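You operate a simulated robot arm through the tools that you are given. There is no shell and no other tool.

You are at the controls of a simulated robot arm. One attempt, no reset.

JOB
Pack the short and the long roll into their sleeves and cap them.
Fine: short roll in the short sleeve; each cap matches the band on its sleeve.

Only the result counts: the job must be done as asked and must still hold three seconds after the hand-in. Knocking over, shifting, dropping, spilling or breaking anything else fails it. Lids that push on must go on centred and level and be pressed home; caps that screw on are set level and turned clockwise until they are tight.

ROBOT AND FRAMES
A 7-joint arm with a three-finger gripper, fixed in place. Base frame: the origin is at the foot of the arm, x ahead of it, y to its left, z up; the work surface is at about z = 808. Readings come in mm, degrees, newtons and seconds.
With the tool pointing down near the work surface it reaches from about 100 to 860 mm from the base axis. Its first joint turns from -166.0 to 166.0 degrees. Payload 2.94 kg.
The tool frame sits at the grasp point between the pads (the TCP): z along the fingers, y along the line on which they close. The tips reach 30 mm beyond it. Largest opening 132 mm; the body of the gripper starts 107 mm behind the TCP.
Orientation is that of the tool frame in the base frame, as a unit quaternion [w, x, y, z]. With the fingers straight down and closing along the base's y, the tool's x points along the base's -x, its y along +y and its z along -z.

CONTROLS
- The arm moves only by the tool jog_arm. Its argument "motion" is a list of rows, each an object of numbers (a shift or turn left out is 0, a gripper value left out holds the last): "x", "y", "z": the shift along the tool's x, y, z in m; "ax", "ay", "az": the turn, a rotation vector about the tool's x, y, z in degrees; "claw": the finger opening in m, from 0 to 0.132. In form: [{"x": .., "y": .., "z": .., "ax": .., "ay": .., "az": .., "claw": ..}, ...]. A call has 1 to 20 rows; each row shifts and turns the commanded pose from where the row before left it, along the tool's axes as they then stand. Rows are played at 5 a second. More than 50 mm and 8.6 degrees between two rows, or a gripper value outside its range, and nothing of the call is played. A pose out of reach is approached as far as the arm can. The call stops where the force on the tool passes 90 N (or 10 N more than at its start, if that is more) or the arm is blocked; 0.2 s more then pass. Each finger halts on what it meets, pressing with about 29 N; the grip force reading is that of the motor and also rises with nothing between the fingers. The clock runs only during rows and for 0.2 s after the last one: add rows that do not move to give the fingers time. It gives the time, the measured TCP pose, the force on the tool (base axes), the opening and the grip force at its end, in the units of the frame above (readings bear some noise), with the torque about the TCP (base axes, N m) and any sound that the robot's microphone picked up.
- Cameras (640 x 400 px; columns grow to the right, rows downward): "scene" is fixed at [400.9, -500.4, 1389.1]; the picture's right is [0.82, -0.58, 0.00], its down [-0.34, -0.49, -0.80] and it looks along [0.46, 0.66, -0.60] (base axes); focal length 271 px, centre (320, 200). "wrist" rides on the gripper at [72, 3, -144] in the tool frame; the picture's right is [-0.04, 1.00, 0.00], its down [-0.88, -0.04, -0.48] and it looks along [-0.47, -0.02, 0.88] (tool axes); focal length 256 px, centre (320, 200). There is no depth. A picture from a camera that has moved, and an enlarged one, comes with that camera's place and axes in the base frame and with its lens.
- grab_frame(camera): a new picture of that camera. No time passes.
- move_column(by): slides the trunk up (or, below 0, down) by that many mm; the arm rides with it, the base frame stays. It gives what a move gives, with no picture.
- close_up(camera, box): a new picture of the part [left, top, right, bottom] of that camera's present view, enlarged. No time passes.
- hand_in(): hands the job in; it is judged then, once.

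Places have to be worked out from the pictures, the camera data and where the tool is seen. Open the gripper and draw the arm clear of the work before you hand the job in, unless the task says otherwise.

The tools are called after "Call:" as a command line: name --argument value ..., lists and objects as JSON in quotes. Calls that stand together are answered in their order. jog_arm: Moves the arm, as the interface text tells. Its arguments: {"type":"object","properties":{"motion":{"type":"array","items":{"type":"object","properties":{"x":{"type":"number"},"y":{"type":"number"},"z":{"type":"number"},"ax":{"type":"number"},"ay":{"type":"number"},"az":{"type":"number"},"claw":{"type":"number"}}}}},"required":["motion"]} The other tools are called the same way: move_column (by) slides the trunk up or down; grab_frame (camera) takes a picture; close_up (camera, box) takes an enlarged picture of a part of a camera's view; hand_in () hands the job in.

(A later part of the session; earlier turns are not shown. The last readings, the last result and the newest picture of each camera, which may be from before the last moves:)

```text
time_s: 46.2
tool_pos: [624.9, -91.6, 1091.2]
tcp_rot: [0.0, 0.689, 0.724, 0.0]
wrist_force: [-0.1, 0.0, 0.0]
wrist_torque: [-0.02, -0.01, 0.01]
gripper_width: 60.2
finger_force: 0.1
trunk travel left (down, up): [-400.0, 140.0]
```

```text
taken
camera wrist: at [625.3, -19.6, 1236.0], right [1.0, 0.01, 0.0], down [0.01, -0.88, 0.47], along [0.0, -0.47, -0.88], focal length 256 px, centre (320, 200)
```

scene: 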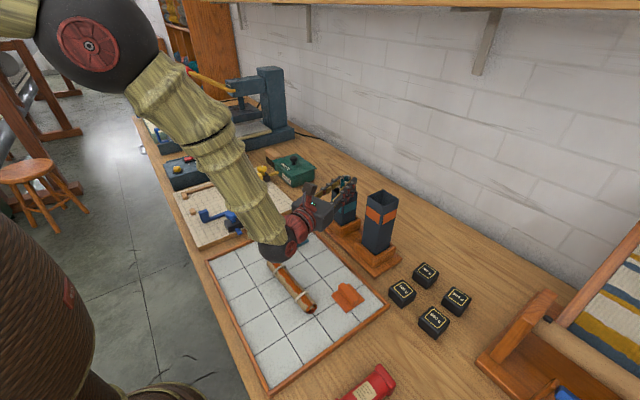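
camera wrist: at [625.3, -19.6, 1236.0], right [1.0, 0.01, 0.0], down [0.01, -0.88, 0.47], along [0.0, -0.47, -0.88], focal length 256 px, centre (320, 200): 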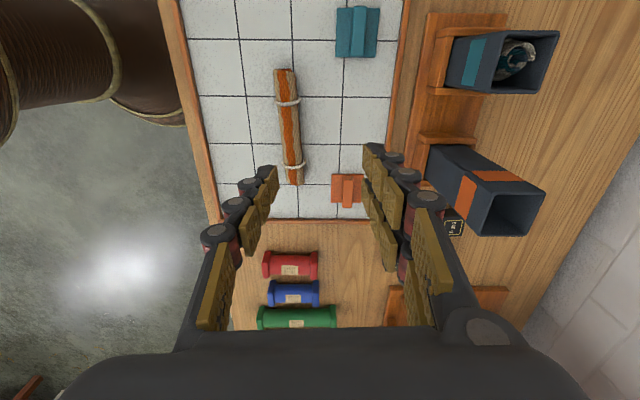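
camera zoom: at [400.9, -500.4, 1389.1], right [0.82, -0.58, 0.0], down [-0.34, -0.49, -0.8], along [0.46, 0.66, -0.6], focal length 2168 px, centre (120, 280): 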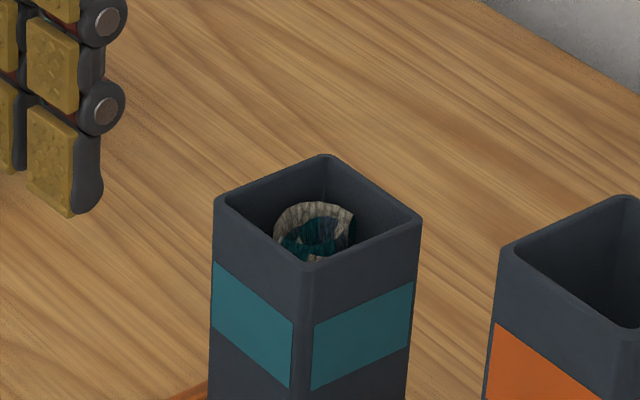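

The short roll is seated. Now I'll zoom on the long roll and both caps from this overhead view to measure them.

Call:
close_up --camera "wrist" --box '[240, 60, 360, 190]'

Call:
close_up --camera "wrist" --box '[310, 0, 410, 70]'

Call:
close_up --camera "wrist" --box '[310, 160, 380, 220]'

Call:
close_up --camera "wrist" --box '[400, 0, 560, 240]'

```text
3.08 times, centred on (300, 125) of wrist
camera zoom: at [625.3, -19.6, 1236.0], right [1.0, 0.01, 0.0], down [0.01, -0.88, 0.47], along [0.0, -0.47, -0.88], focal length 788 px, centre (382, 431)
```

zoom: 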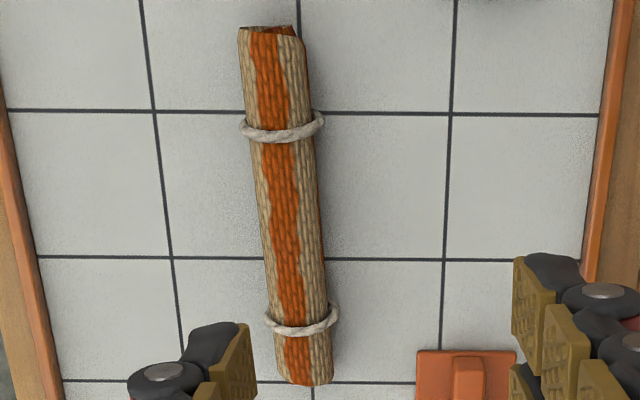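

```text
5.71 times, centred on (360, 35) of wrist
camera zoom: at [625.3, -19.6, 1236.0], right [1.0, 0.01, 0.0], down [0.01, -0.88, 0.47], along [0.0, -0.47, -0.88], focal length 1463 px, centre (91, 1143)
```

zoom: 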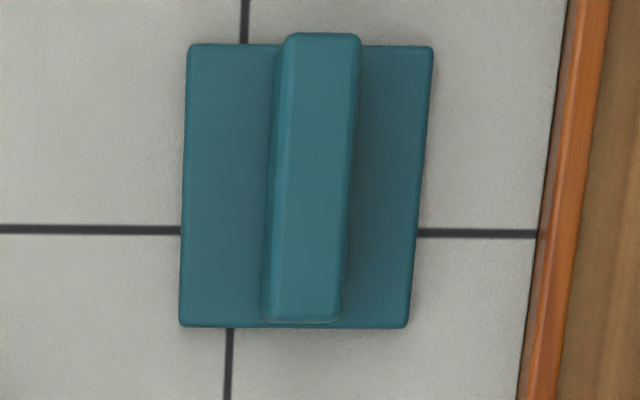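

```text
6.67 times, centred on (345, 190) of wrist
camera zoom: at [625.3, -19.6, 1236.0], right [1.0, 0.01, 0.0], down [0.01, -0.88, 0.47], along [0.0, -0.47, -0.88], focal length 1707 px, centre (153, 267)
```

zoom: 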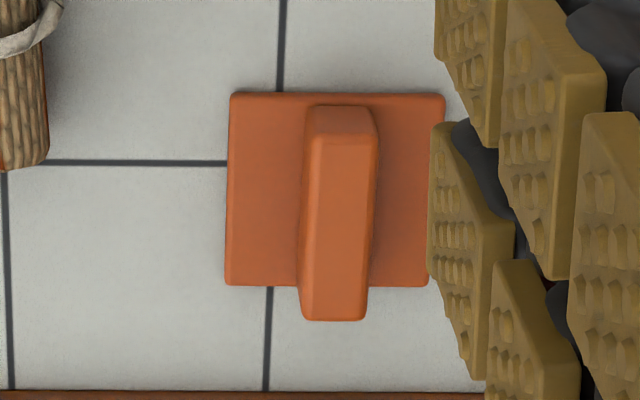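

```text
1.67 times, centred on (480, 120) of wrist
camera zoom: at [625.3, -19.6, 1236.0], right [1.0, 0.01, 0.0], down [0.01, -0.88, 0.47], along [0.0, -0.47, -0.88], focal length 427 px, centre (53, 333)
```

zoom: 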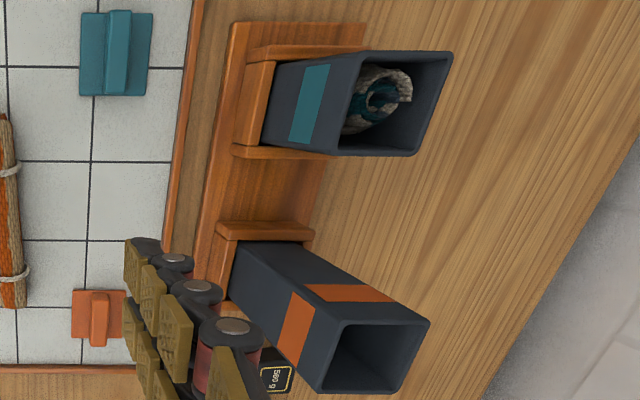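

Measured poses: long roll from (573.5, -31) to (582.8, -205), and both caps axis-aligned at about (675.6, 14.5) and (675.6, -225), 57 mm square. I'll go down towards the long roll's +y end.

Call:
jog_arm --motion '[{"x": 0.0114, "y": -0.012, "z": 0.0475, "az": -0.2}, {"x": 0.0115, "y": -0.012, "z": 0.0475}, {"x": 0.0115, "y": -0.012, "z": 0.0475}, {"x": 0.0114, "y": -0.012, "z": 0.0475}, {}]'

Call:
grab_frame --camera "wrist"

```text
refused: row 1 steps farther than a row can; nothing moved
```

```text
taken
camera wrist: at [625.3, -19.6, 1236.0], right [1.0, 0.01, 0.0], down [0.01, -0.88, 0.47], along [0.0, -0.47, -0.88], focal length 256 px, centre (320, 200)
```

wrist: 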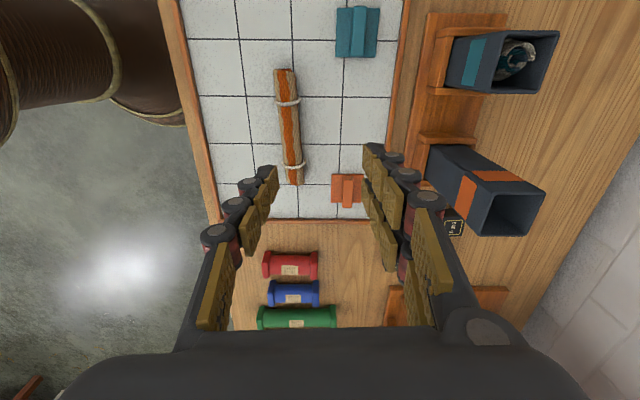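

The row was slightly too long and got refused, so I'll split the same move into smaller steps.

Call:
jog_arm --motion '[{"x": 0.0076, "y": -0.008, "z": 0.032, "az": -0.2}, {"x": 0.0076, "y": -0.008, "z": 0.032}, {"x": 0.0076, "y": -0.008, "z": 0.032}, {"x": 0.0076, "y": -0.008, "z": 0.032}, {"x": 0.0077, "y": -0.008, "z": 0.032}, {"x": 0.0077, "y": -0.008, "z": 0.03}, {}]'

Call:
grab_frame --camera "wrist"

```text
time_s: 47.8
tool_pos: [571.8, -48.9, 899.5]
tcp_rot: [0.0, 0.688, 0.726, 0.0]
wrist_force: [0.7, -0.9, 0.1]
wrist_torque: [-0.03, -0.04, 0.05]
gripper_width: 60.2
finger_force: 0.0
trunk travel left (down, up): [-400.0, 140.0]
```

```text
taken
camera wrist: at [572.7, 23.3, 1044.7], right [1.0, 0.01, 0.0], down [0.01, -0.88, 0.47], along [0.01, -0.47, -0.88], focal length 256 px, centre (320, 200)
```

wrist: 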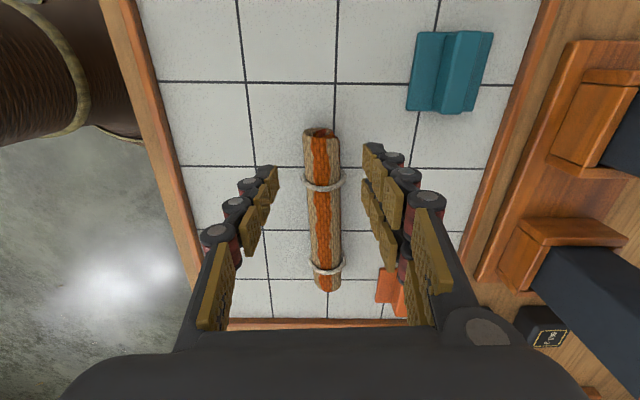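

The long roll's end is centred between the fingers. I'll go down the remaining 59 mm and close.

Call:
jog_arm --motion '[{"z": 0.025}, {"z": 0.017}, {"z": 0.01}, {"z": 0.007}, {}, {"claw": 0.015}, {}, {}, {}, {}, {}]'

Call:
grab_frame --camera "wrist"

Call:
close_up --camera "scene" --box '[220, 220, 340, 330]'

```text
time_s: 50.2
tool_pos: [575.1, -49.1, 841.2]
tcp_rot: [0.0, 0.688, 0.726, 0.0]
wrist_force: [0.5, 0.3, -0.2]
wrist_torque: [-0.01, -0.03, 0.02]
gripper_width: 32.6
finger_force: 29.2
trunk travel left (down, up): [-400.0, 140.0]
```

```text
taken
camera wrist: at [575.1, 23.3, 985.6], right [1.0, 0.01, 0.0], down [0.01, -0.88, 0.47], along [0.0, -0.47, -0.88], focal length 256 px, centre (320, 200)
```

wrist: 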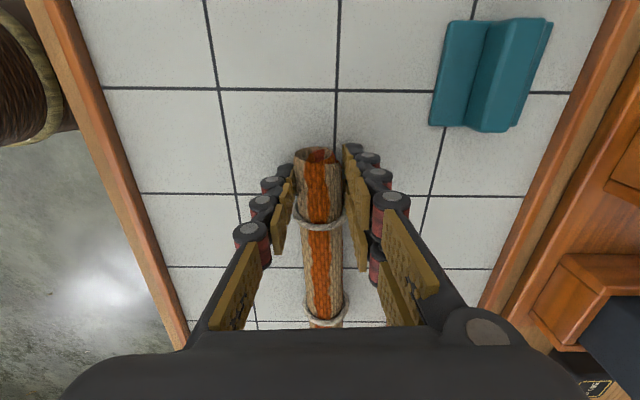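

```text
3.64 times, centred on (280, 275) of scene
camera zoom: at [400.9, -500.4, 1389.1], right [0.82, -0.58, 0.0], down [-0.34, -0.49, -0.8], along [0.46, 0.66, -0.6], focal length 985 px, centre (466, -73)
```

zoom: 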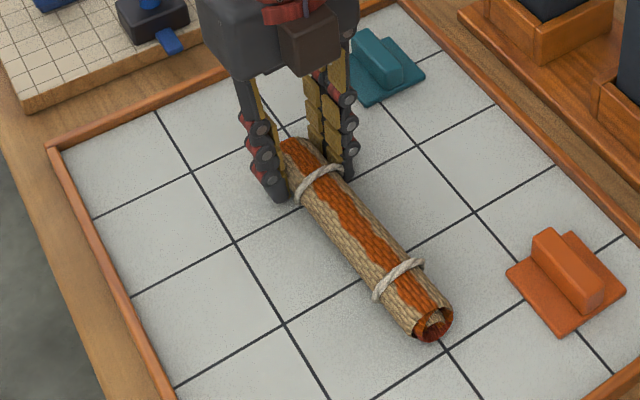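

It gripped at 32.6 mm. I'll lift gently and check for droop, since this roll is held close to its end.

Call:
jog_arm --motion '[{"z": -0.006}, {"z": -0.012}, {"z": -0.02}, {"z": -0.022}, {}]'

Call:
grab_frame --camera "wrist"

Call:
close_up --camera "scene" --box '[220, 220, 340, 330]'

```text
time_s: 51.4
tool_pos: [576.6, -47.8, 901.2]
tcp_rot: [0.0, 0.688, 0.726, 0.0]
wrist_force: [-0.3, -0.6, -1.2]
wrist_torque: [0.06, -0.02, -0.03]
gripper_width: 32.5
finger_force: 28.5
trunk travel left (down, up): [-400.0, 140.0]
```

```text
taken
camera wrist: at [576.2, 24.6, 1046.3], right [1.0, 0.01, 0.0], down [0.01, -0.88, 0.47], along [0.0, -0.47, -0.88], focal length 256 px, centre (320, 200)
```

wrist: 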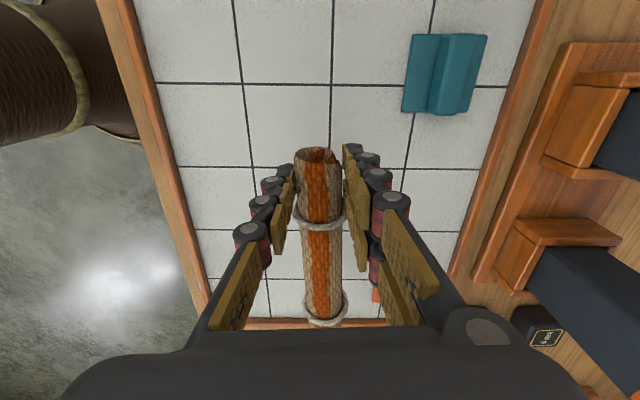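

```text
3.64 times, centred on (280, 275) of scene
camera zoom: at [400.9, -500.4, 1389.1], right [0.82, -0.58, 0.0], down [-0.34, -0.49, -0.8], along [0.46, 0.66, -0.6], focal length 985 px, centre (466, -73)
```

zoom: 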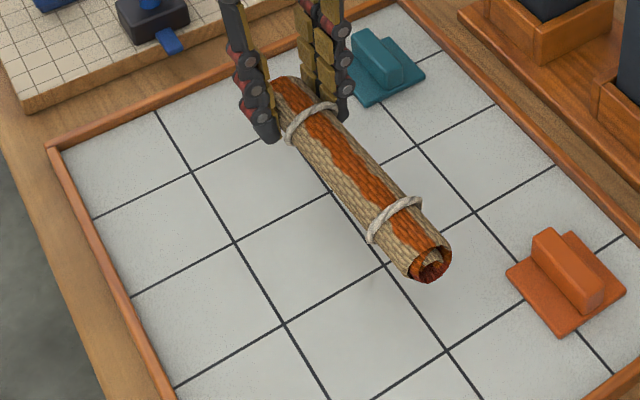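

No noticeable droop. I'll lift to about z=1237, shift towards y=-150 and yaw to about 10°.

Call:
jog_arm --motion '[{"z": -0.042}, {"z": -0.042}, {"z": -0.042}, {"z": -0.042}, {"z": -0.042}, {"z": -0.042}, {"z": -0.042}, {"z": -0.042}, {"x": -0.034, "y": 0.0115}, {"x": -0.034, "y": 0.0115}, {"x": -0.034, "y": 0.0115}, {}]'

Call:
jog_arm --motion '[{"az": 7.55}, {"az": 7.55}, {"az": 7.55}, {"az": 7.55}, {"az": 7.55}, {"az": 7.55}, {"az": 7.55}, {"az": 7.55}, {"az": 7.55}, {"az": 7.55}, {"az": 7.55}, {}]'

```text
time_s: 54.0
tool_pos: [613.5, -149.5, 1236.9]
tcp_rot: [0.001, 0.688, 0.726, -0.001]
wrist_force: [-0.6, 0.7, -0.4]
wrist_torque: [0.01, 0.0, 0.02]
gripper_width: 32.2
finger_force: 29.7
trunk travel left (down, up): [-400.0, 140.0]
```

```text
time_s: 56.6
tool_pos: [614.5, -148.9, 1238.4]
tcp_rot: [0.0, 0.996, 0.086, 0.0]
wrist_force: [0.0, 0.2, 0.1]
wrist_torque: [0.0, -0.01, -0.03]
gripper_width: 32.3
finger_force: 29.1
trunk travel left (down, up): [-400.0, 140.0]
```

The yaw is now about 10° with no limit hit. Next I'll pitch the tool to horizontal so the roll hangs vertically.

Call:
jog_arm --motion '[{"ay": 7.5}, {"ay": 7.5}, {"ay": 7.5}, {"ay": 7.5}, {"ay": 7.5}, {"ay": 7.5}, {"ay": 7.5}, {"ay": 7.5}, {"ay": 7.5}, {"ay": 7.5}, {"ay": 7.5}, {"ay": 7.5}, {}, {}]'

Call:
grab_frame --camera "wrist"

Call:
grab_frame --camera "scene"

```text
time_s: 59.6
tool_pos: [614.0, -150.2, 1236.3]
tcp_rot: [-0.062, 0.704, 0.061, 0.705]
wrist_force: [0.1, -0.7, -0.6]
wrist_torque: [0.01, -0.02, 0.01]
gripper_width: 32.6
finger_force: 29.1
trunk travel left (down, up): [-400.0, 140.0]
```

```text
taken
camera wrist: at [474.3, -177.1, 1310.6], right [0.17, -0.98, -0.04], down [-0.47, -0.04, -0.88], along [0.86, 0.17, -0.47], focal length 256 px, centre (320, 200)
```

wrist: 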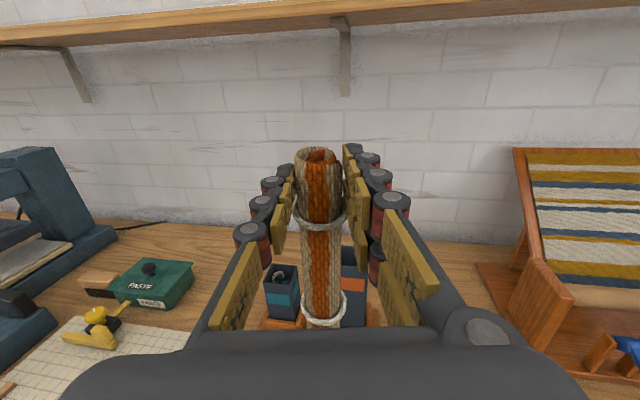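

```text
taken
```

scene: 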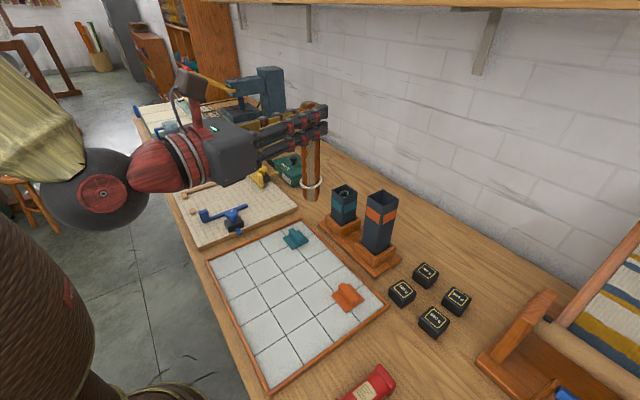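

The roll is vertical. I'll move it over the long sleeve, aiming its axis at (829, -158) with the bottom about 20 mm above the rim.

Call:
jog_arm --motion '[{"x": -0.0092, "y": 0.0076, "z": 0.03215}, {"x": -0.0092, "y": 0.0076, "z": 0.03215}, {"x": -0.0092, "y": 0.0076, "z": 0.03215}, {"x": -0.0092, "y": 0.0076, "z": 0.03215}, {"x": -0.0092, "y": 0.0076, "z": 0.03215}, {"x": -0.009, "y": 0.0077, "z": 0.03215}, {}, {}]'

Call:
close_up --camera "scene" --box '[340, 140, 420, 210]'

Call:
close_up --camera "wrist" --box '[270, 250, 390, 330]'

```text
time_s: 61.4
tool_pos: [811.3, -162.7, 1182.8]
tcp_rot: [-0.061, 0.704, 0.061, 0.704]
wrist_force: [-0.9, 0.3, -1.4]
wrist_torque: [0.01, -0.02, 0.0]
gripper_width: 32.7
finger_force: 28.5
trunk travel left (down, up): [-400.0, 140.0]
```

```text
5.71 times, centred on (380, 175) of scene
camera zoom: at [400.9, -500.4, 1389.1], right [0.82, -0.58, 0.0], down [-0.34, -0.49, -0.8], along [0.46, 0.66, -0.6], focal length 1548 px, centre (-23, 343)
```

zoom: 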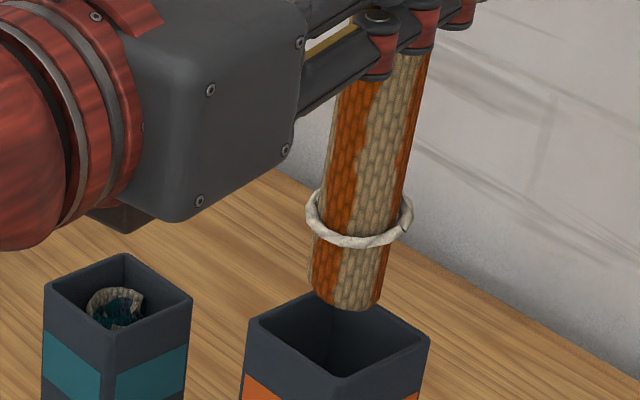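

```text
5.00 times, centred on (330, 290) of wrist
camera zoom: at [672.3, -190.2, 1255.0], right [0.17, -0.98, -0.04], down [-0.48, -0.04, -0.88], along [0.86, 0.17, -0.48], focal length 1280 px, centre (270, -250)
```

zoom: 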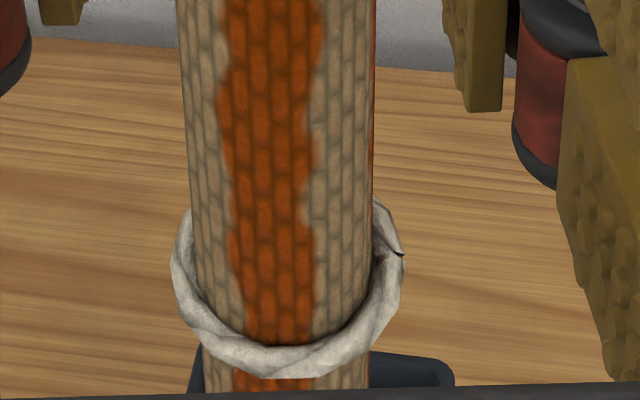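

The roll is over the opening. I'll take one sharper zoom to check the centring before lowering.

Call:
close_up --camera "scene" --box '[355, 180, 405, 215]'

```text
11.43 times, centred on (380, 198) of scene
camera zoom: at [400.9, -500.4, 1389.1], right [0.82, -0.58, 0.0], down [-0.34, -0.49, -0.8], along [0.46, 0.66, -0.6], focal length 3096 px, centre (-366, 229)
```

zoom: 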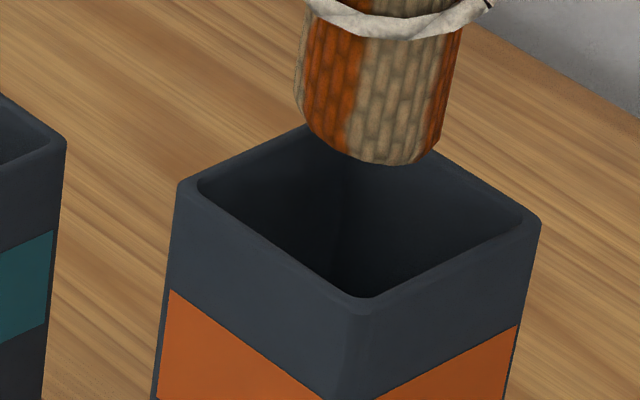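

Both centres compute to about (829.3, -158.5), so alignment is within 1 mm. I'll lower the roll slowly into the sleeve.

Call:
jog_arm --motion '[{"x": -0.006}, {"x": -0.006}, {"x": -0.006}, {"x": -0.006}, {"x": -0.006}, {"x": -0.006}, {"x": -0.006}, {"x": -0.006}, {"x": -0.006}, {"x": -0.006}, {}]'

Call:
close_up --camera "scene" --box '[340, 140, 420, 210]'

```text
time_s: 63.8
tool_pos: [811.5, -160.6, 1122.1]
tcp_rot: [-0.063, 0.704, 0.062, 0.704]
wrist_force: [0.1, -0.8, 0.5]
wrist_torque: [-0.03, 0.02, -0.02]
gripper_width: 32.4
finger_force: 28.9
trunk travel left (down, up): [-400.0, 140.0]
```

```text
5.71 times, centred on (380, 175) of scene
camera zoom: at [400.9, -500.4, 1389.1], right [0.82, -0.58, 0.0], down [-0.34, -0.49, -0.8], along [0.46, 0.66, -0.6], focal length 1548 px, centre (-23, 343)
```

zoom: 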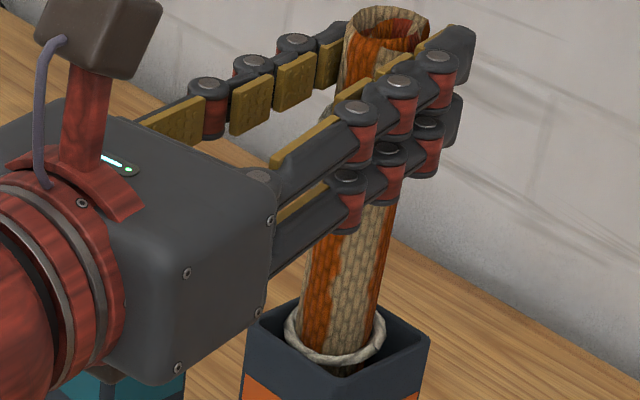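

The roll is entering cleanly with no force. I'll lower another 90 mm in small steps.

Call:
jog_arm --motion '[{"x": -0.007}, {"x": -0.007}, {"x": -0.007}, {"x": -0.007}, {"x": -0.007}, {"x": -0.007}, {"x": -0.007}, {"x": -0.007}, {"x": -0.007}, {"x": -0.007}, {"x": -0.007}, {"x": -0.007}, {"x": -0.006}, {}]'

Call:
close_up --camera "scene" --box '[340, 150, 420, 230]'

```text
time_s: 66.8
tool_pos: [811.3, -160.8, 1033.1]
tcp_rot: [-0.062, 0.704, 0.061, 0.705]
wrist_force: [0.3, 0.0, 0.3]
wrist_torque: [0.0, 0.01, 0.0]
gripper_width: 32.1
finger_force: 28.6
trunk travel left (down, up): [-400.0, 140.0]
```

```text
5.00 times, centred on (380, 190) of scene
camera zoom: at [400.9, -500.4, 1389.1], right [0.82, -0.58, 0.0], down [-0.34, -0.49, -0.8], along [0.46, 0.66, -0.6], focal length 1355 px, centre (20, 250)
```

zoom: 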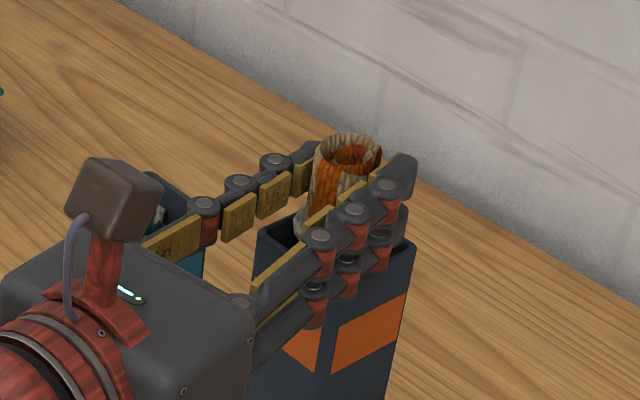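

The roll is about 130 mm in and the fingers are just above the rim. I'll release it to drop the rest of the way.

Call:
jog_arm --motion '[{"claw": 0.06}, {}, {}, {}, {}]'

Call:
close_up --camera "scene" --box '[340, 150, 420, 230]'

Call:
jog_arm --motion '[{"x": 0.015}, {"x": 0.025}, {"x": 0.03}, {"x": 0.03}, {"z": -0.04}, {"z": -0.04}, {"z": -0.04}, {"z": -0.04}, {"z": -0.04}, {}]'

Call:
grab_frame --camera "scene"

Call:
grab_frame --camera "wrist"

```text
time_s: 68.0
tool_pos: [811.9, -160.5, 1033.0]
tcp_rot: [-0.062, 0.704, 0.061, 0.705]
wrist_force: [0.9, -0.5, 0.0]
wrist_torque: [-0.01, -0.01, -0.02]
gripper_width: 60.1
finger_force: 0.0
trunk travel left (down, up): [-400.0, 140.0]
```

```text
5.00 times, centred on (380, 190) of scene
camera zoom: at [400.9, -500.4, 1389.1], right [0.82, -0.58, 0.0], down [-0.34, -0.49, -0.8], along [0.46, 0.66, -0.6], focal length 1355 px, centre (20, 250)
```

zoom: 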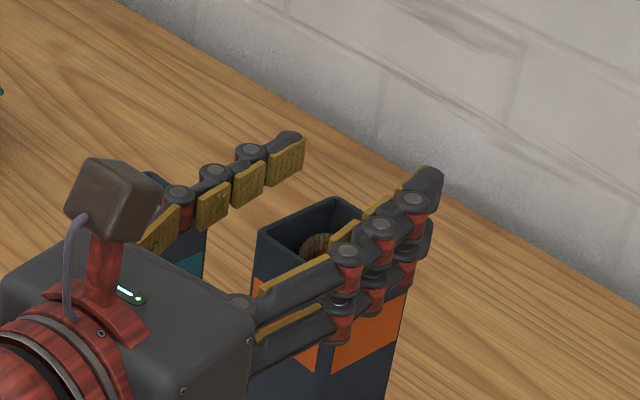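

```text
time_s: 70.2
tool_pos: [614.2, -197.2, 1132.4]
tcp_rot: [-0.061, 0.705, 0.061, 0.704]
wrist_force: [-0.5, -0.5, 0.6]
wrist_torque: [-0.01, -0.03, 0.0]
gripper_width: 59.9
finger_force: 0.0
trunk travel left (down, up): [-400.0, 140.0]
```

```text
taken
```

scene: 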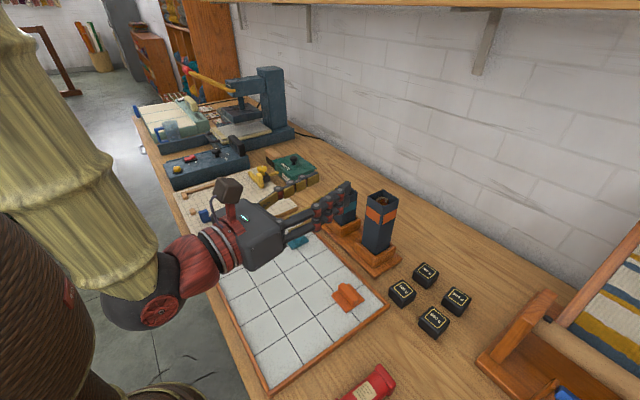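

```text
taken
camera wrist: at [474.2, -225.4, 1205.0], right [0.17, -0.98, -0.04], down [-0.47, -0.04, -0.88], along [0.86, 0.17, -0.47], focal length 256 px, centre (320, 200)
```

wrist: 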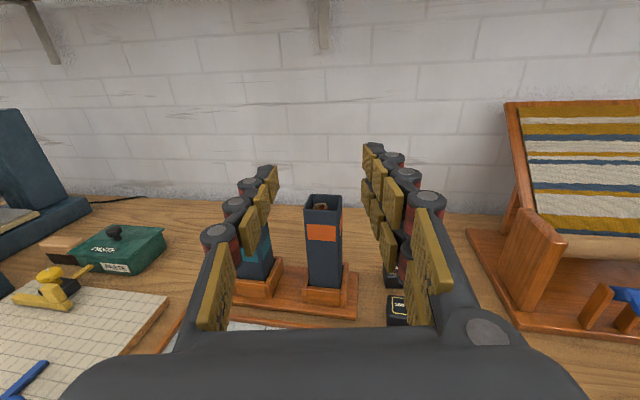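

Both rolls are in their sleeves. Next come the caps: I'll pitch the tool down again and yaw so the fingers close along base x, across the cap handles.

Call:
jog_arm --motion '[{"ay": -7.5}, {"ay": -7.5}, {"ay": -7.5}, {"ay": -7.5}, {"ay": -7.5}, {"ay": -7.5}, {"ay": -7.5}, {"ay": -7.5}, {"ay": -7.5}, {"ay": -7.5}, {"ay": -7.5}, {"ay": -7.5}, {}]'

Call:
jog_arm --motion '[{"az": -8}, {"az": -8}, {"az": -8}, {"az": -8}, {"az": -8}, {"az": -8}, {"az": -8}, {"az": -8}, {"az": -8}, {"az": -8}, {}]'

Call:
grab_frame --camera "wrist"

```text
time_s: 73.0
tool_pos: [614.7, -195.8, 1133.3]
tcp_rot: [0.0, 0.996, 0.087, 0.0]
wrist_force: [0.2, 0.8, 0.7]
wrist_torque: [0.0, -0.01, 0.0]
gripper_width: 60.1
finger_force: 0.0
trunk travel left (down, up): [-400.0, 140.0]
```

```text
time_s: 75.4
tool_pos: [614.9, -196.2, 1132.2]
tcp_rot: [0.0, 0.707, 0.708, 0.0]
wrist_force: [0.2, 0.6, 0.1]
wrist_torque: [0.0, 0.01, -0.04]
gripper_width: 60.2
finger_force: 0.0
trunk travel left (down, up): [-400.0, 140.0]
```

```text
taken
camera wrist: at [618.9, -123.5, 1277.4], right [1.0, -0.04, 0.0], down [-0.04, -0.88, 0.47], along [-0.02, -0.47, -0.88], focal length 256 px, centre (320, 200)
```

wrist: 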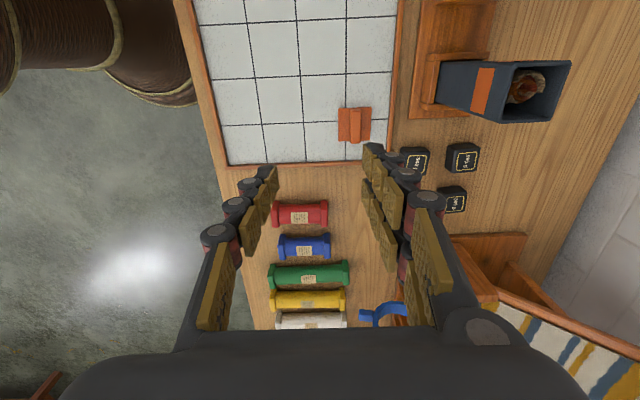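

I'll check that the arm can reach tool-down over the long sleeve before picking up any cap, staying well above the rim.

Call:
jog_arm --motion '[{"x": 0.0076, "y": 0.0429, "z": 0.0044}, {"x": 0.0076, "y": 0.0429, "z": 0.0044}, {"x": 0.0076, "y": 0.0429, "z": 0.0044}, {"x": 0.0076, "y": 0.0429, "z": 0.0044}, {"x": 0.0076, "y": 0.0429, "z": 0.0044}, {}]'

Call:
grab_frame --camera "wrist"

Call:
grab_frame --camera "scene"

```text
time_s: 76.8
tool_pos: [828.8, -156.6, 1112.6]
tcp_rot: [0.001, 0.707, 0.707, 0.002]
wrist_force: [-0.8, -0.3, 0.4]
wrist_torque: [0.02, -0.05, 0.01]
gripper_width: 60.4
finger_force: 0.0
trunk travel left (down, up): [-400.0, 140.0]
```

```text
taken
camera wrist: at [833.3, -83.5, 1256.0], right [1.0, -0.04, 0.0], down [-0.04, -0.88, 0.48], along [-0.02, -0.47, -0.88], focal length 256 px, centre (320, 200)
```

wrist: 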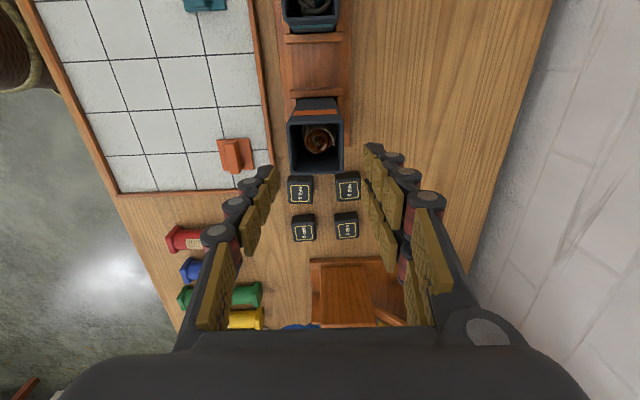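

```text
taken
```

scene: 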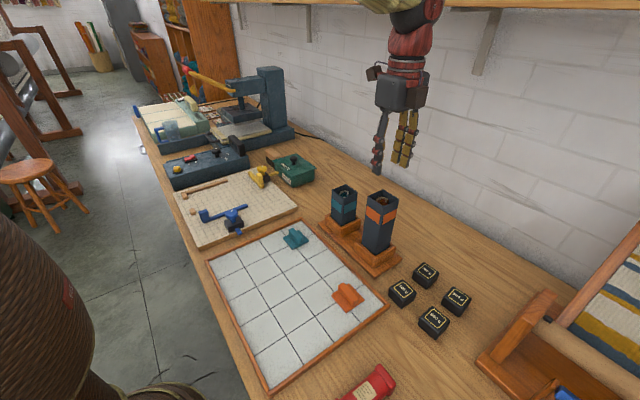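

Reach is fine here, with no "out of reach" note and the tool exactly vertical. I'll use this overhead view to measure both sleeve rims.

Call:
close_up --camera "wrist" --box '[270, 90, 370, 180]'

Call:
close_up --camera "wrist" --box '[260, 0, 360, 60]'

Call:
close_up --camera "scene" --box '[320, 270, 380, 320]'

Call:
close_up --camera "wrist" --box '[200, 125, 270, 185]'

```text
4.44 times, centred on (320, 135) of wrist
camera zoom: at [833.3, -83.5, 1256.0], right [1.0, -0.04, 0.0], down [-0.04, -0.88, 0.48], along [-0.02, -0.47, -0.88], focal length 1138 px, centre (320, 489)
```

zoom: 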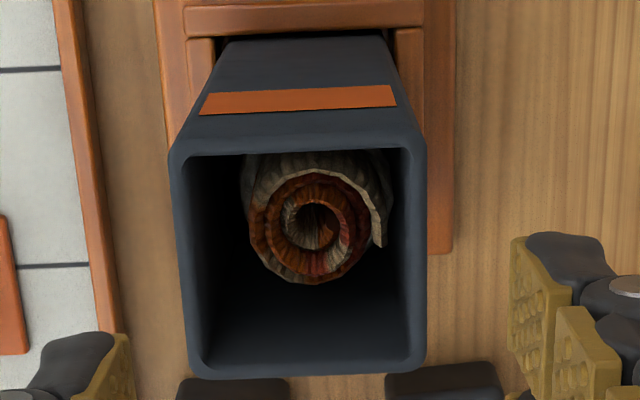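

```text
6.40 times, centred on (310, 30) of wrist
camera zoom: at [833.3, -83.5, 1256.0], right [1.0, -0.04, 0.0], down [-0.04, -0.88, 0.48], along [-0.02, -0.47, -0.88], focal length 1638 px, centre (384, 1288)
```

zoom: 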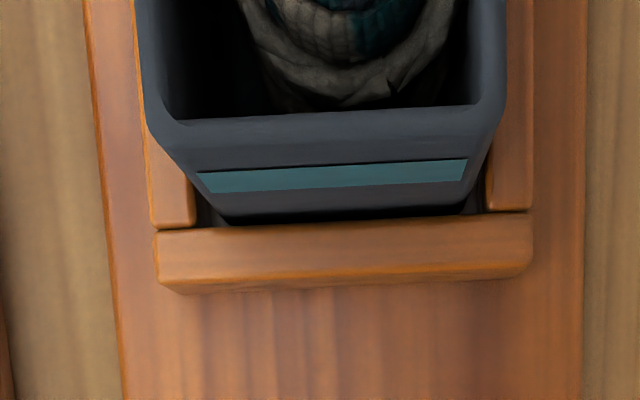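

```text
8.00 times, centred on (350, 295) of scene
camera zoom: at [400.9, -500.4, 1389.1], right [0.82, -0.58, 0.0], down [-0.34, -0.49, -0.8], along [0.46, 0.66, -0.6], focal length 2168 px, centre (80, -560)
```

zoom: 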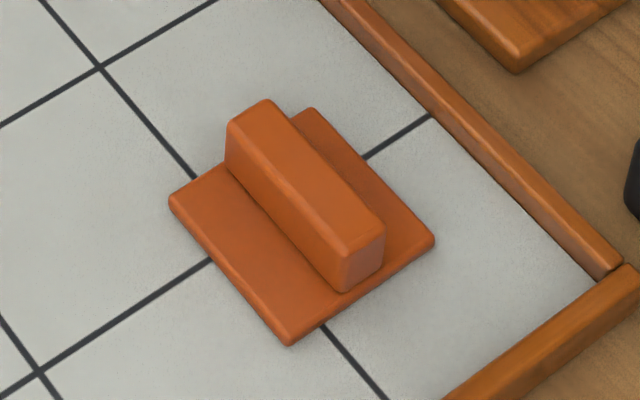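

```text
6.67 times, centred on (235, 155) of wrist
camera zoom: at [833.3, -83.5, 1256.0], right [1.0, -0.04, 0.0], down [-0.04, -0.88, 0.48], along [-0.02, -0.47, -0.88], focal length 1707 px, centre (887, 500)
```

zoom: 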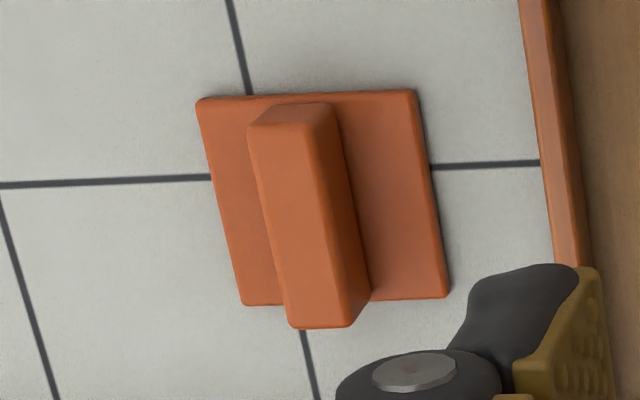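

Views differ by a few mm on the sleeve centre, so I'll do the final cap alignment visually with the cap just above the rim. First I'll go above the orange cap and look straight at it.

Call:
jog_arm --motion '[{"x": -0.0168, "y": -0.0384, "claw": 0.045}, {"x": -0.0168, "y": -0.0384}, {"x": -0.0168, "y": -0.0384}, {"x": -0.0166, "y": -0.0383}, {"z": 0.04}, {"z": 0.04}, {"z": 0.04}, {"z": 0.04}, {"z": 0.04}, {}]'

Call:
grab_frame --camera "wrist"

Call:
close_up --camera "scene" --box '[310, 220, 410, 320]'

```text
time_s: 79.0
tool_pos: [674.5, -224.6, 910.9]
tcp_rot: [0.001, 0.707, 0.707, 0.001]
wrist_force: [-0.2, -0.8, -0.8]
wrist_torque: [-0.01, 0.0, -0.01]
gripper_width: 45.1
finger_force: 0.0
trunk travel left (down, up): [-400.0, 140.0]
```

```text
taken
camera wrist: at [678.6, -151.3, 1055.8], right [1.0, -0.04, 0.0], down [-0.04, -0.88, 0.48], along [-0.02, -0.47, -0.88], focal length 256 px, centre (320, 200)
```

wrist: 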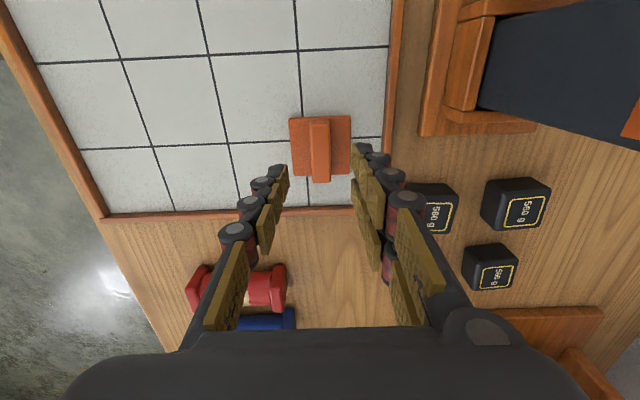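

```text
4.00 times, centred on (360, 270) of scene
camera zoom: at [400.9, -500.4, 1389.1], right [0.82, -0.58, 0.0], down [-0.34, -0.49, -0.8], along [0.46, 0.66, -0.6], focal length 1084 px, centre (160, -80)
```

zoom: 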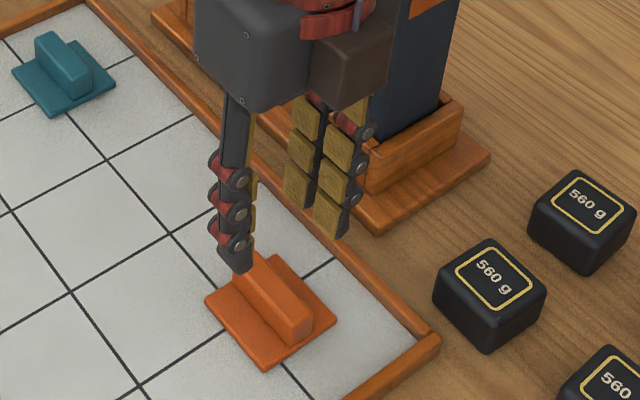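

The fingers straddle the handle. I'll zoom to check how the handle lines up with the grasp line.

Call:
close_up --camera "wrist" --box '[260, 100, 380, 190]'

```text
4.44 times, centred on (320, 145) of wrist
camera zoom: at [678.6, -151.3, 1055.8], right [1.0, -0.04, 0.0], down [-0.04, -0.88, 0.48], along [-0.02, -0.47, -0.88], focal length 1138 px, centre (320, 444)
```

zoom: 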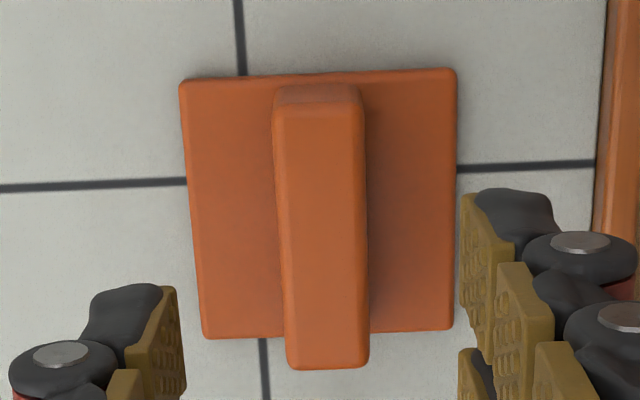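

The cap centre is at about (676.3, -225.6), within 1 mm of the grasp line. I'll go down to about z=846, tips just above the plate, and close on the handle.

Call:
jog_arm --motion '[{"z": 0.025}, {"z": 0.02}, {"z": 0.012}, {"z": 0.0075}, {}]'

Call:
close_up --camera "scene" --box '[310, 240, 390, 320]'

Call:
close_up --camera "wrist" --box '[240, 100, 400, 220]'

```text
time_s: 80.2
tool_pos: [676.4, -223.8, 847.2]
tcp_rot: [0.0, 0.707, 0.707, 0.0]
wrist_force: [-1.3, 0.6, -0.5]
wrist_torque: [0.02, 0.02, 0.0]
gripper_width: 45.1
finger_force: 0.2
trunk travel left (down, up): [-400.0, 140.0]
```

```text
5.00 times, centred on (350, 280) of scene
camera zoom: at [400.9, -500.4, 1389.1], right [0.82, -0.58, 0.0], down [-0.34, -0.49, -0.8], along [0.46, 0.66, -0.6], focal length 1355 px, centre (170, -200)
```

zoom: 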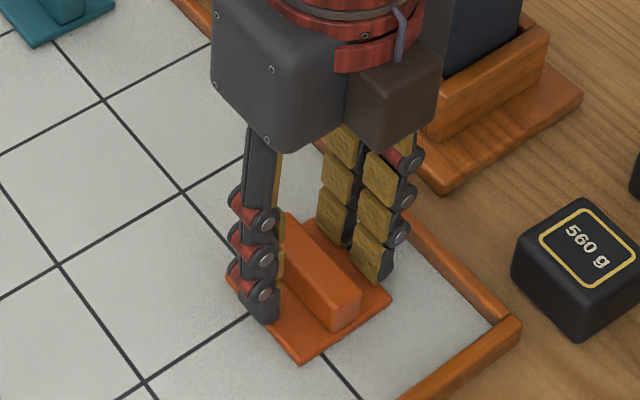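

```text
3.33 times, centred on (320, 160) of wrist
camera zoom: at [679.9, -150.9, 991.7], right [1.0, -0.04, 0.0], down [-0.04, -0.88, 0.47], along [-0.02, -0.47, -0.88], focal length 853 px, centre (320, 333)
```

zoom: 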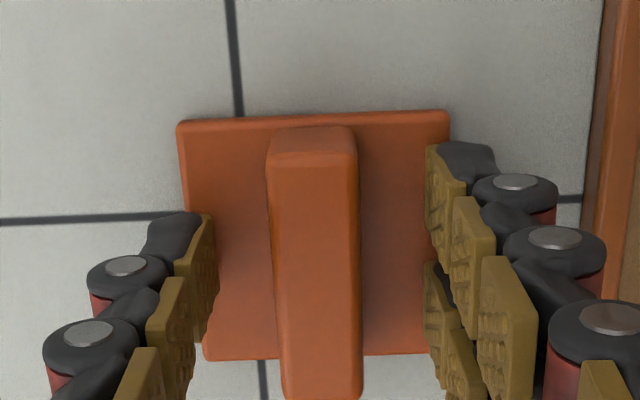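

No contact with the plate, and the handle is centred between the fingers. I'll close on it.

Call:
jog_arm --motion '[{"claw": 0.005}, {}, {}, {}, {}, {}]'

Call:
close_up --camera "wrist" --box '[240, 100, 400, 220]'

```text
time_s: 81.6
tool_pos: [675.9, -222.7, 846.7]
tcp_rot: [0.0, 0.707, 0.707, 0.0]
wrist_force: [-1.0, -1.4, 0.1]
wrist_torque: [0.02, 0.0, -0.05]
gripper_width: 17.0
finger_force: 29.2
trunk travel left (down, up): [-400.0, 140.0]
```

```text
3.33 times, centred on (320, 160) of wrist
camera zoom: at [679.9, -150.9, 991.8], right [1.0, -0.04, 0.0], down [-0.04, -0.88, 0.47], along [-0.02, -0.47, -0.88], focal length 853 px, centre (320, 333)
```

zoom: 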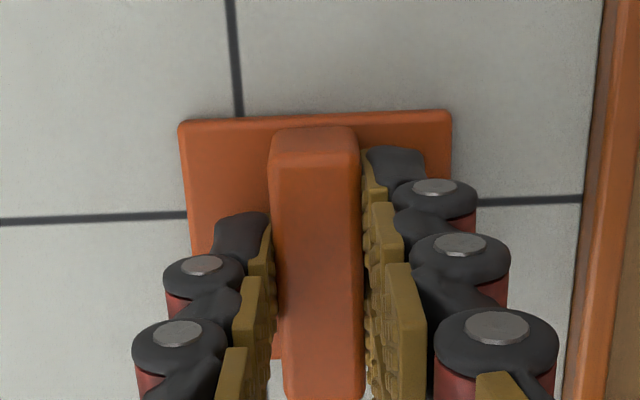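

It gripped the handle at 17 mm. I'll lift straight up and check that the cap comes up level.

Call:
jog_arm --motion '[{"z": -0.006}, {"z": -0.014}, {"z": -0.03}, {"z": -0.035}, {"z": -0.035}, {"z": -0.035}, {"z": -0.035}, {"z": -0.035}, {"z": -0.039}, {}]'

Call:
close_up --camera "wrist" --box '[240, 100, 400, 220]'

Call:
close_up --camera "scene" --box '[300, 80, 440, 220]'

```text
time_s: 83.8
tool_pos: [675.4, -223.9, 1109.8]
tcp_rot: [0.0, 0.707, 0.707, 0.0]
wrist_force: [-0.3, -0.7, -0.7]
wrist_torque: [-0.02, 0.02, 0.02]
gripper_width: 16.8
finger_force: 28.9
trunk travel left (down, up): [-400.0, 140.0]
```

```text
3.33 times, centred on (320, 160) of wrist
camera zoom: at [679.9, -151.5, 1254.7], right [1.0, -0.04, 0.0], down [-0.04, -0.88, 0.47], along [-0.02, -0.47, -0.88], focal length 853 px, centre (320, 333)
```

zoom: 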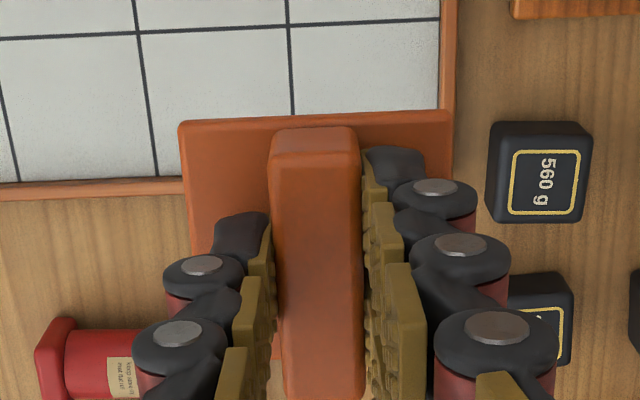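

```text
2.86 times, centred on (370, 150) of scene
camera zoom: at [400.9, -500.4, 1389.1], right [0.82, -0.58, 0.0], down [-0.34, -0.49, -0.8], along [0.46, 0.66, -0.6], focal length 774 px, centre (177, 343)
```

zoom: 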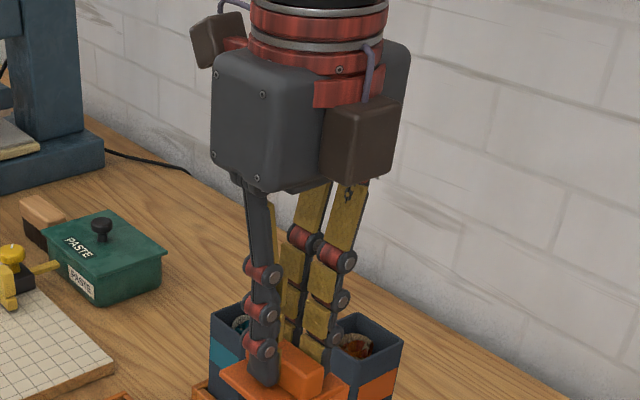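

The cap is steady in the grip. I'll move over the long sleeve and lower until the plate is about 18 mm above the rim.

Call:
jog_arm --motion '[{"x": 0.0169, "y": 0.0384}, {"x": 0.0169, "y": 0.0384}, {"x": 0.0169, "y": 0.0383}, {"x": 0.0168, "y": 0.0383}, {}, {"z": 0.02}, {"z": 0.02}, {"z": 0.01}, {}]'

Call:
close_up --camera "scene" --box '[345, 165, 425, 225]'

Call:
close_up --camera "wrist" --box '[240, 90, 400, 210]'

```text
time_s: 85.8
tool_pos: [830.8, -154.9, 1058.2]
tcp_rot: [0.0, 0.707, 0.707, 0.0]
wrist_force: [-0.9, 0.3, 0.0]
wrist_torque: [0.0, 0.01, 0.01]
gripper_width: 16.8
finger_force: 29.4
trunk travel left (down, up): [-400.0, 140.0]
```

```text
6.67 times, centred on (385, 195) of scene
camera zoom: at [400.9, -500.4, 1389.1], right [0.82, -0.58, 0.0], down [-0.34, -0.49, -0.8], along [0.46, 0.66, -0.6], focal length 1806 px, centre (-113, 233)
```

zoom: 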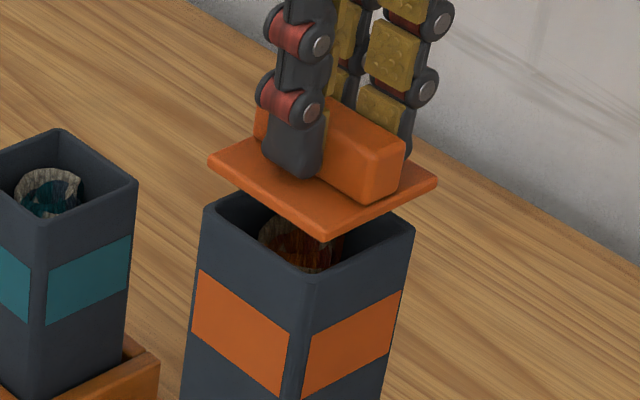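

```text
3.33 times, centred on (320, 150) of wrist
camera zoom: at [834.7, -83.4, 1204.2], right [1.0, -0.04, 0.0], down [-0.04, -0.88, 0.47], along [-0.02, -0.47, -0.88], focal length 853 px, centre (320, 367)
```

zoom: 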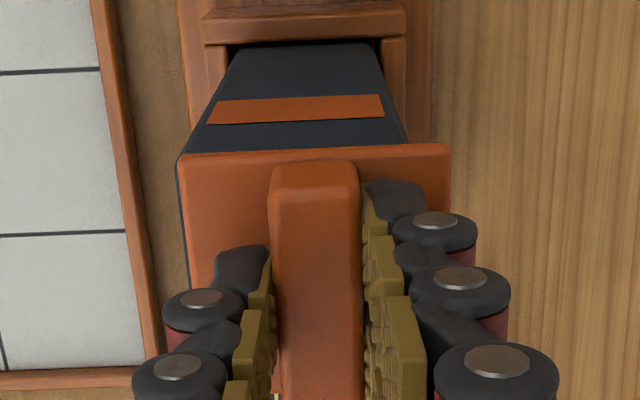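

The wrist view suggests the sleeve is offset a few mm to −x of the cap: its left rim peeks out at the left and nothing shows at the right. I'll zoom in to measure that.

Call:
close_up --camera "wrist" --box '[270, 125, 310, 190]'

Call:
close_up --camera "wrist" --box '[340, 110, 390, 150]'

Call:
close_up --camera "scene" --box '[370, 185, 415, 215]'

```text
6.15 times, centred on (290, 158) of wrist
camera zoom: at [834.7, -83.4, 1204.2], right [1.0, -0.04, 0.0], down [-0.04, -0.88, 0.47], along [-0.02, -0.47, -0.88], focal length 1575 px, centre (505, 462)
```

zoom: 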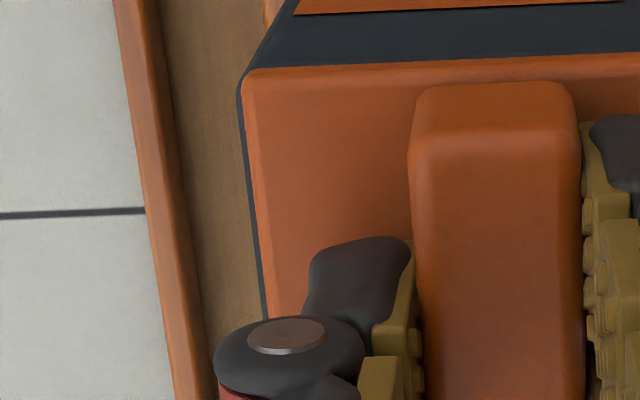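

```text
10.00 times, centred on (365, 130) of wrist
camera zoom: at [834.7, -83.4, 1204.2], right [1.0, -0.04, 0.0], down [-0.04, -0.88, 0.47], along [-0.02, -0.47, -0.88], focal length 2560 px, centre (-130, 900)
```

zoom: 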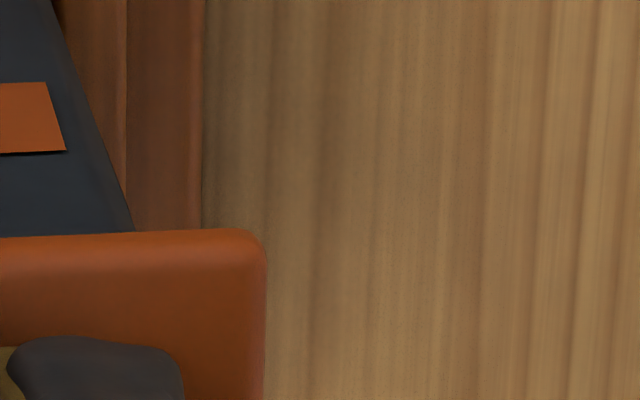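

```text
13.33 times, centred on (392, 200) of scene
camera zoom: at [400.9, -500.4, 1389.1], right [0.82, -0.58, 0.0], down [-0.34, -0.49, -0.8], along [0.46, 0.66, -0.6], focal length 3612 px, centre (-647, 200)
```

zoom: 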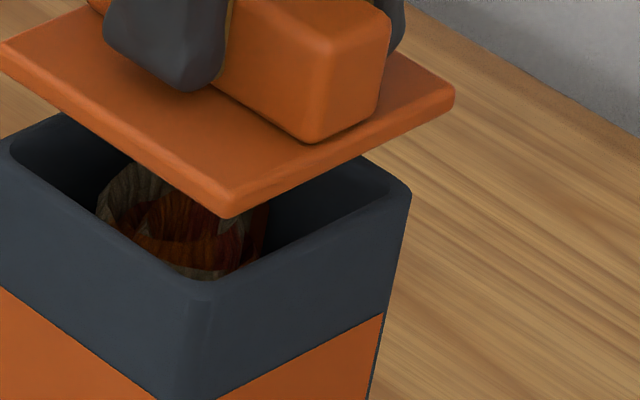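

Solving both views together puts the rim at z≈1007 and the cap about 5.8 mm too far in +x and 3.3 mm too far in +y. I'll correct that, lower 8 mm and re-check.

Call:
jog_arm --motion '[{"x": -0.0033, "y": -0.0058}, {"z": 0.004}, {"z": 0.004}, {}]'

Call:
close_up --camera "scene" --box '[350, 180, 415, 220]'

Call:
close_up --camera "wrist" --box '[260, 110, 380, 190]'

```text
time_s: 86.8
tool_pos: [824.8, -160.5, 1051.0]
tcp_rot: [-0.001, 0.708, 0.707, 0.001]
wrist_force: [-0.4, 0.6, 0.2]
wrist_torque: [0.01, -0.04, -0.01]
gripper_width: 16.9
finger_force: 29.2
trunk travel left (down, up): [-400.0, 140.0]
```

```text
9.85 times, centred on (382, 200) of scene
camera zoom: at [400.9, -500.4, 1389.1], right [0.82, -0.58, 0.0], down [-0.34, -0.49, -0.8], along [0.46, 0.66, -0.6], focal length 2668 px, centre (-295, 200)
```

zoom: 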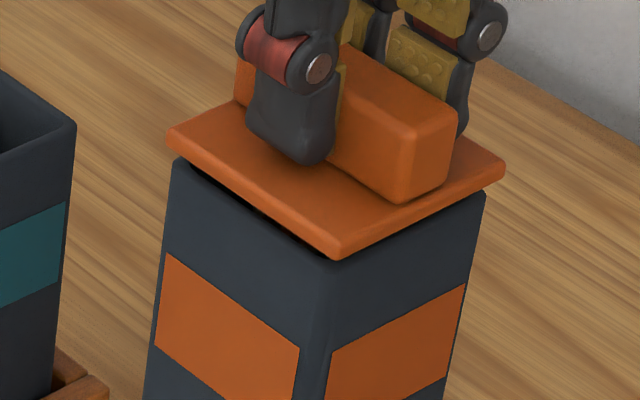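

```text
5.00 times, centred on (320, 150) of wrist
camera zoom: at [828.4, -87.1, 1195.8], right [1.0, -0.04, 0.0], down [-0.04, -0.88, 0.47], along [-0.02, -0.47, -0.88], focal length 1280 px, centre (320, 450)
```

zoom: 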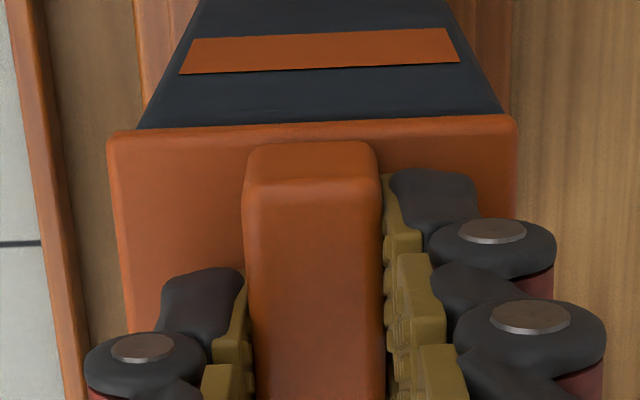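

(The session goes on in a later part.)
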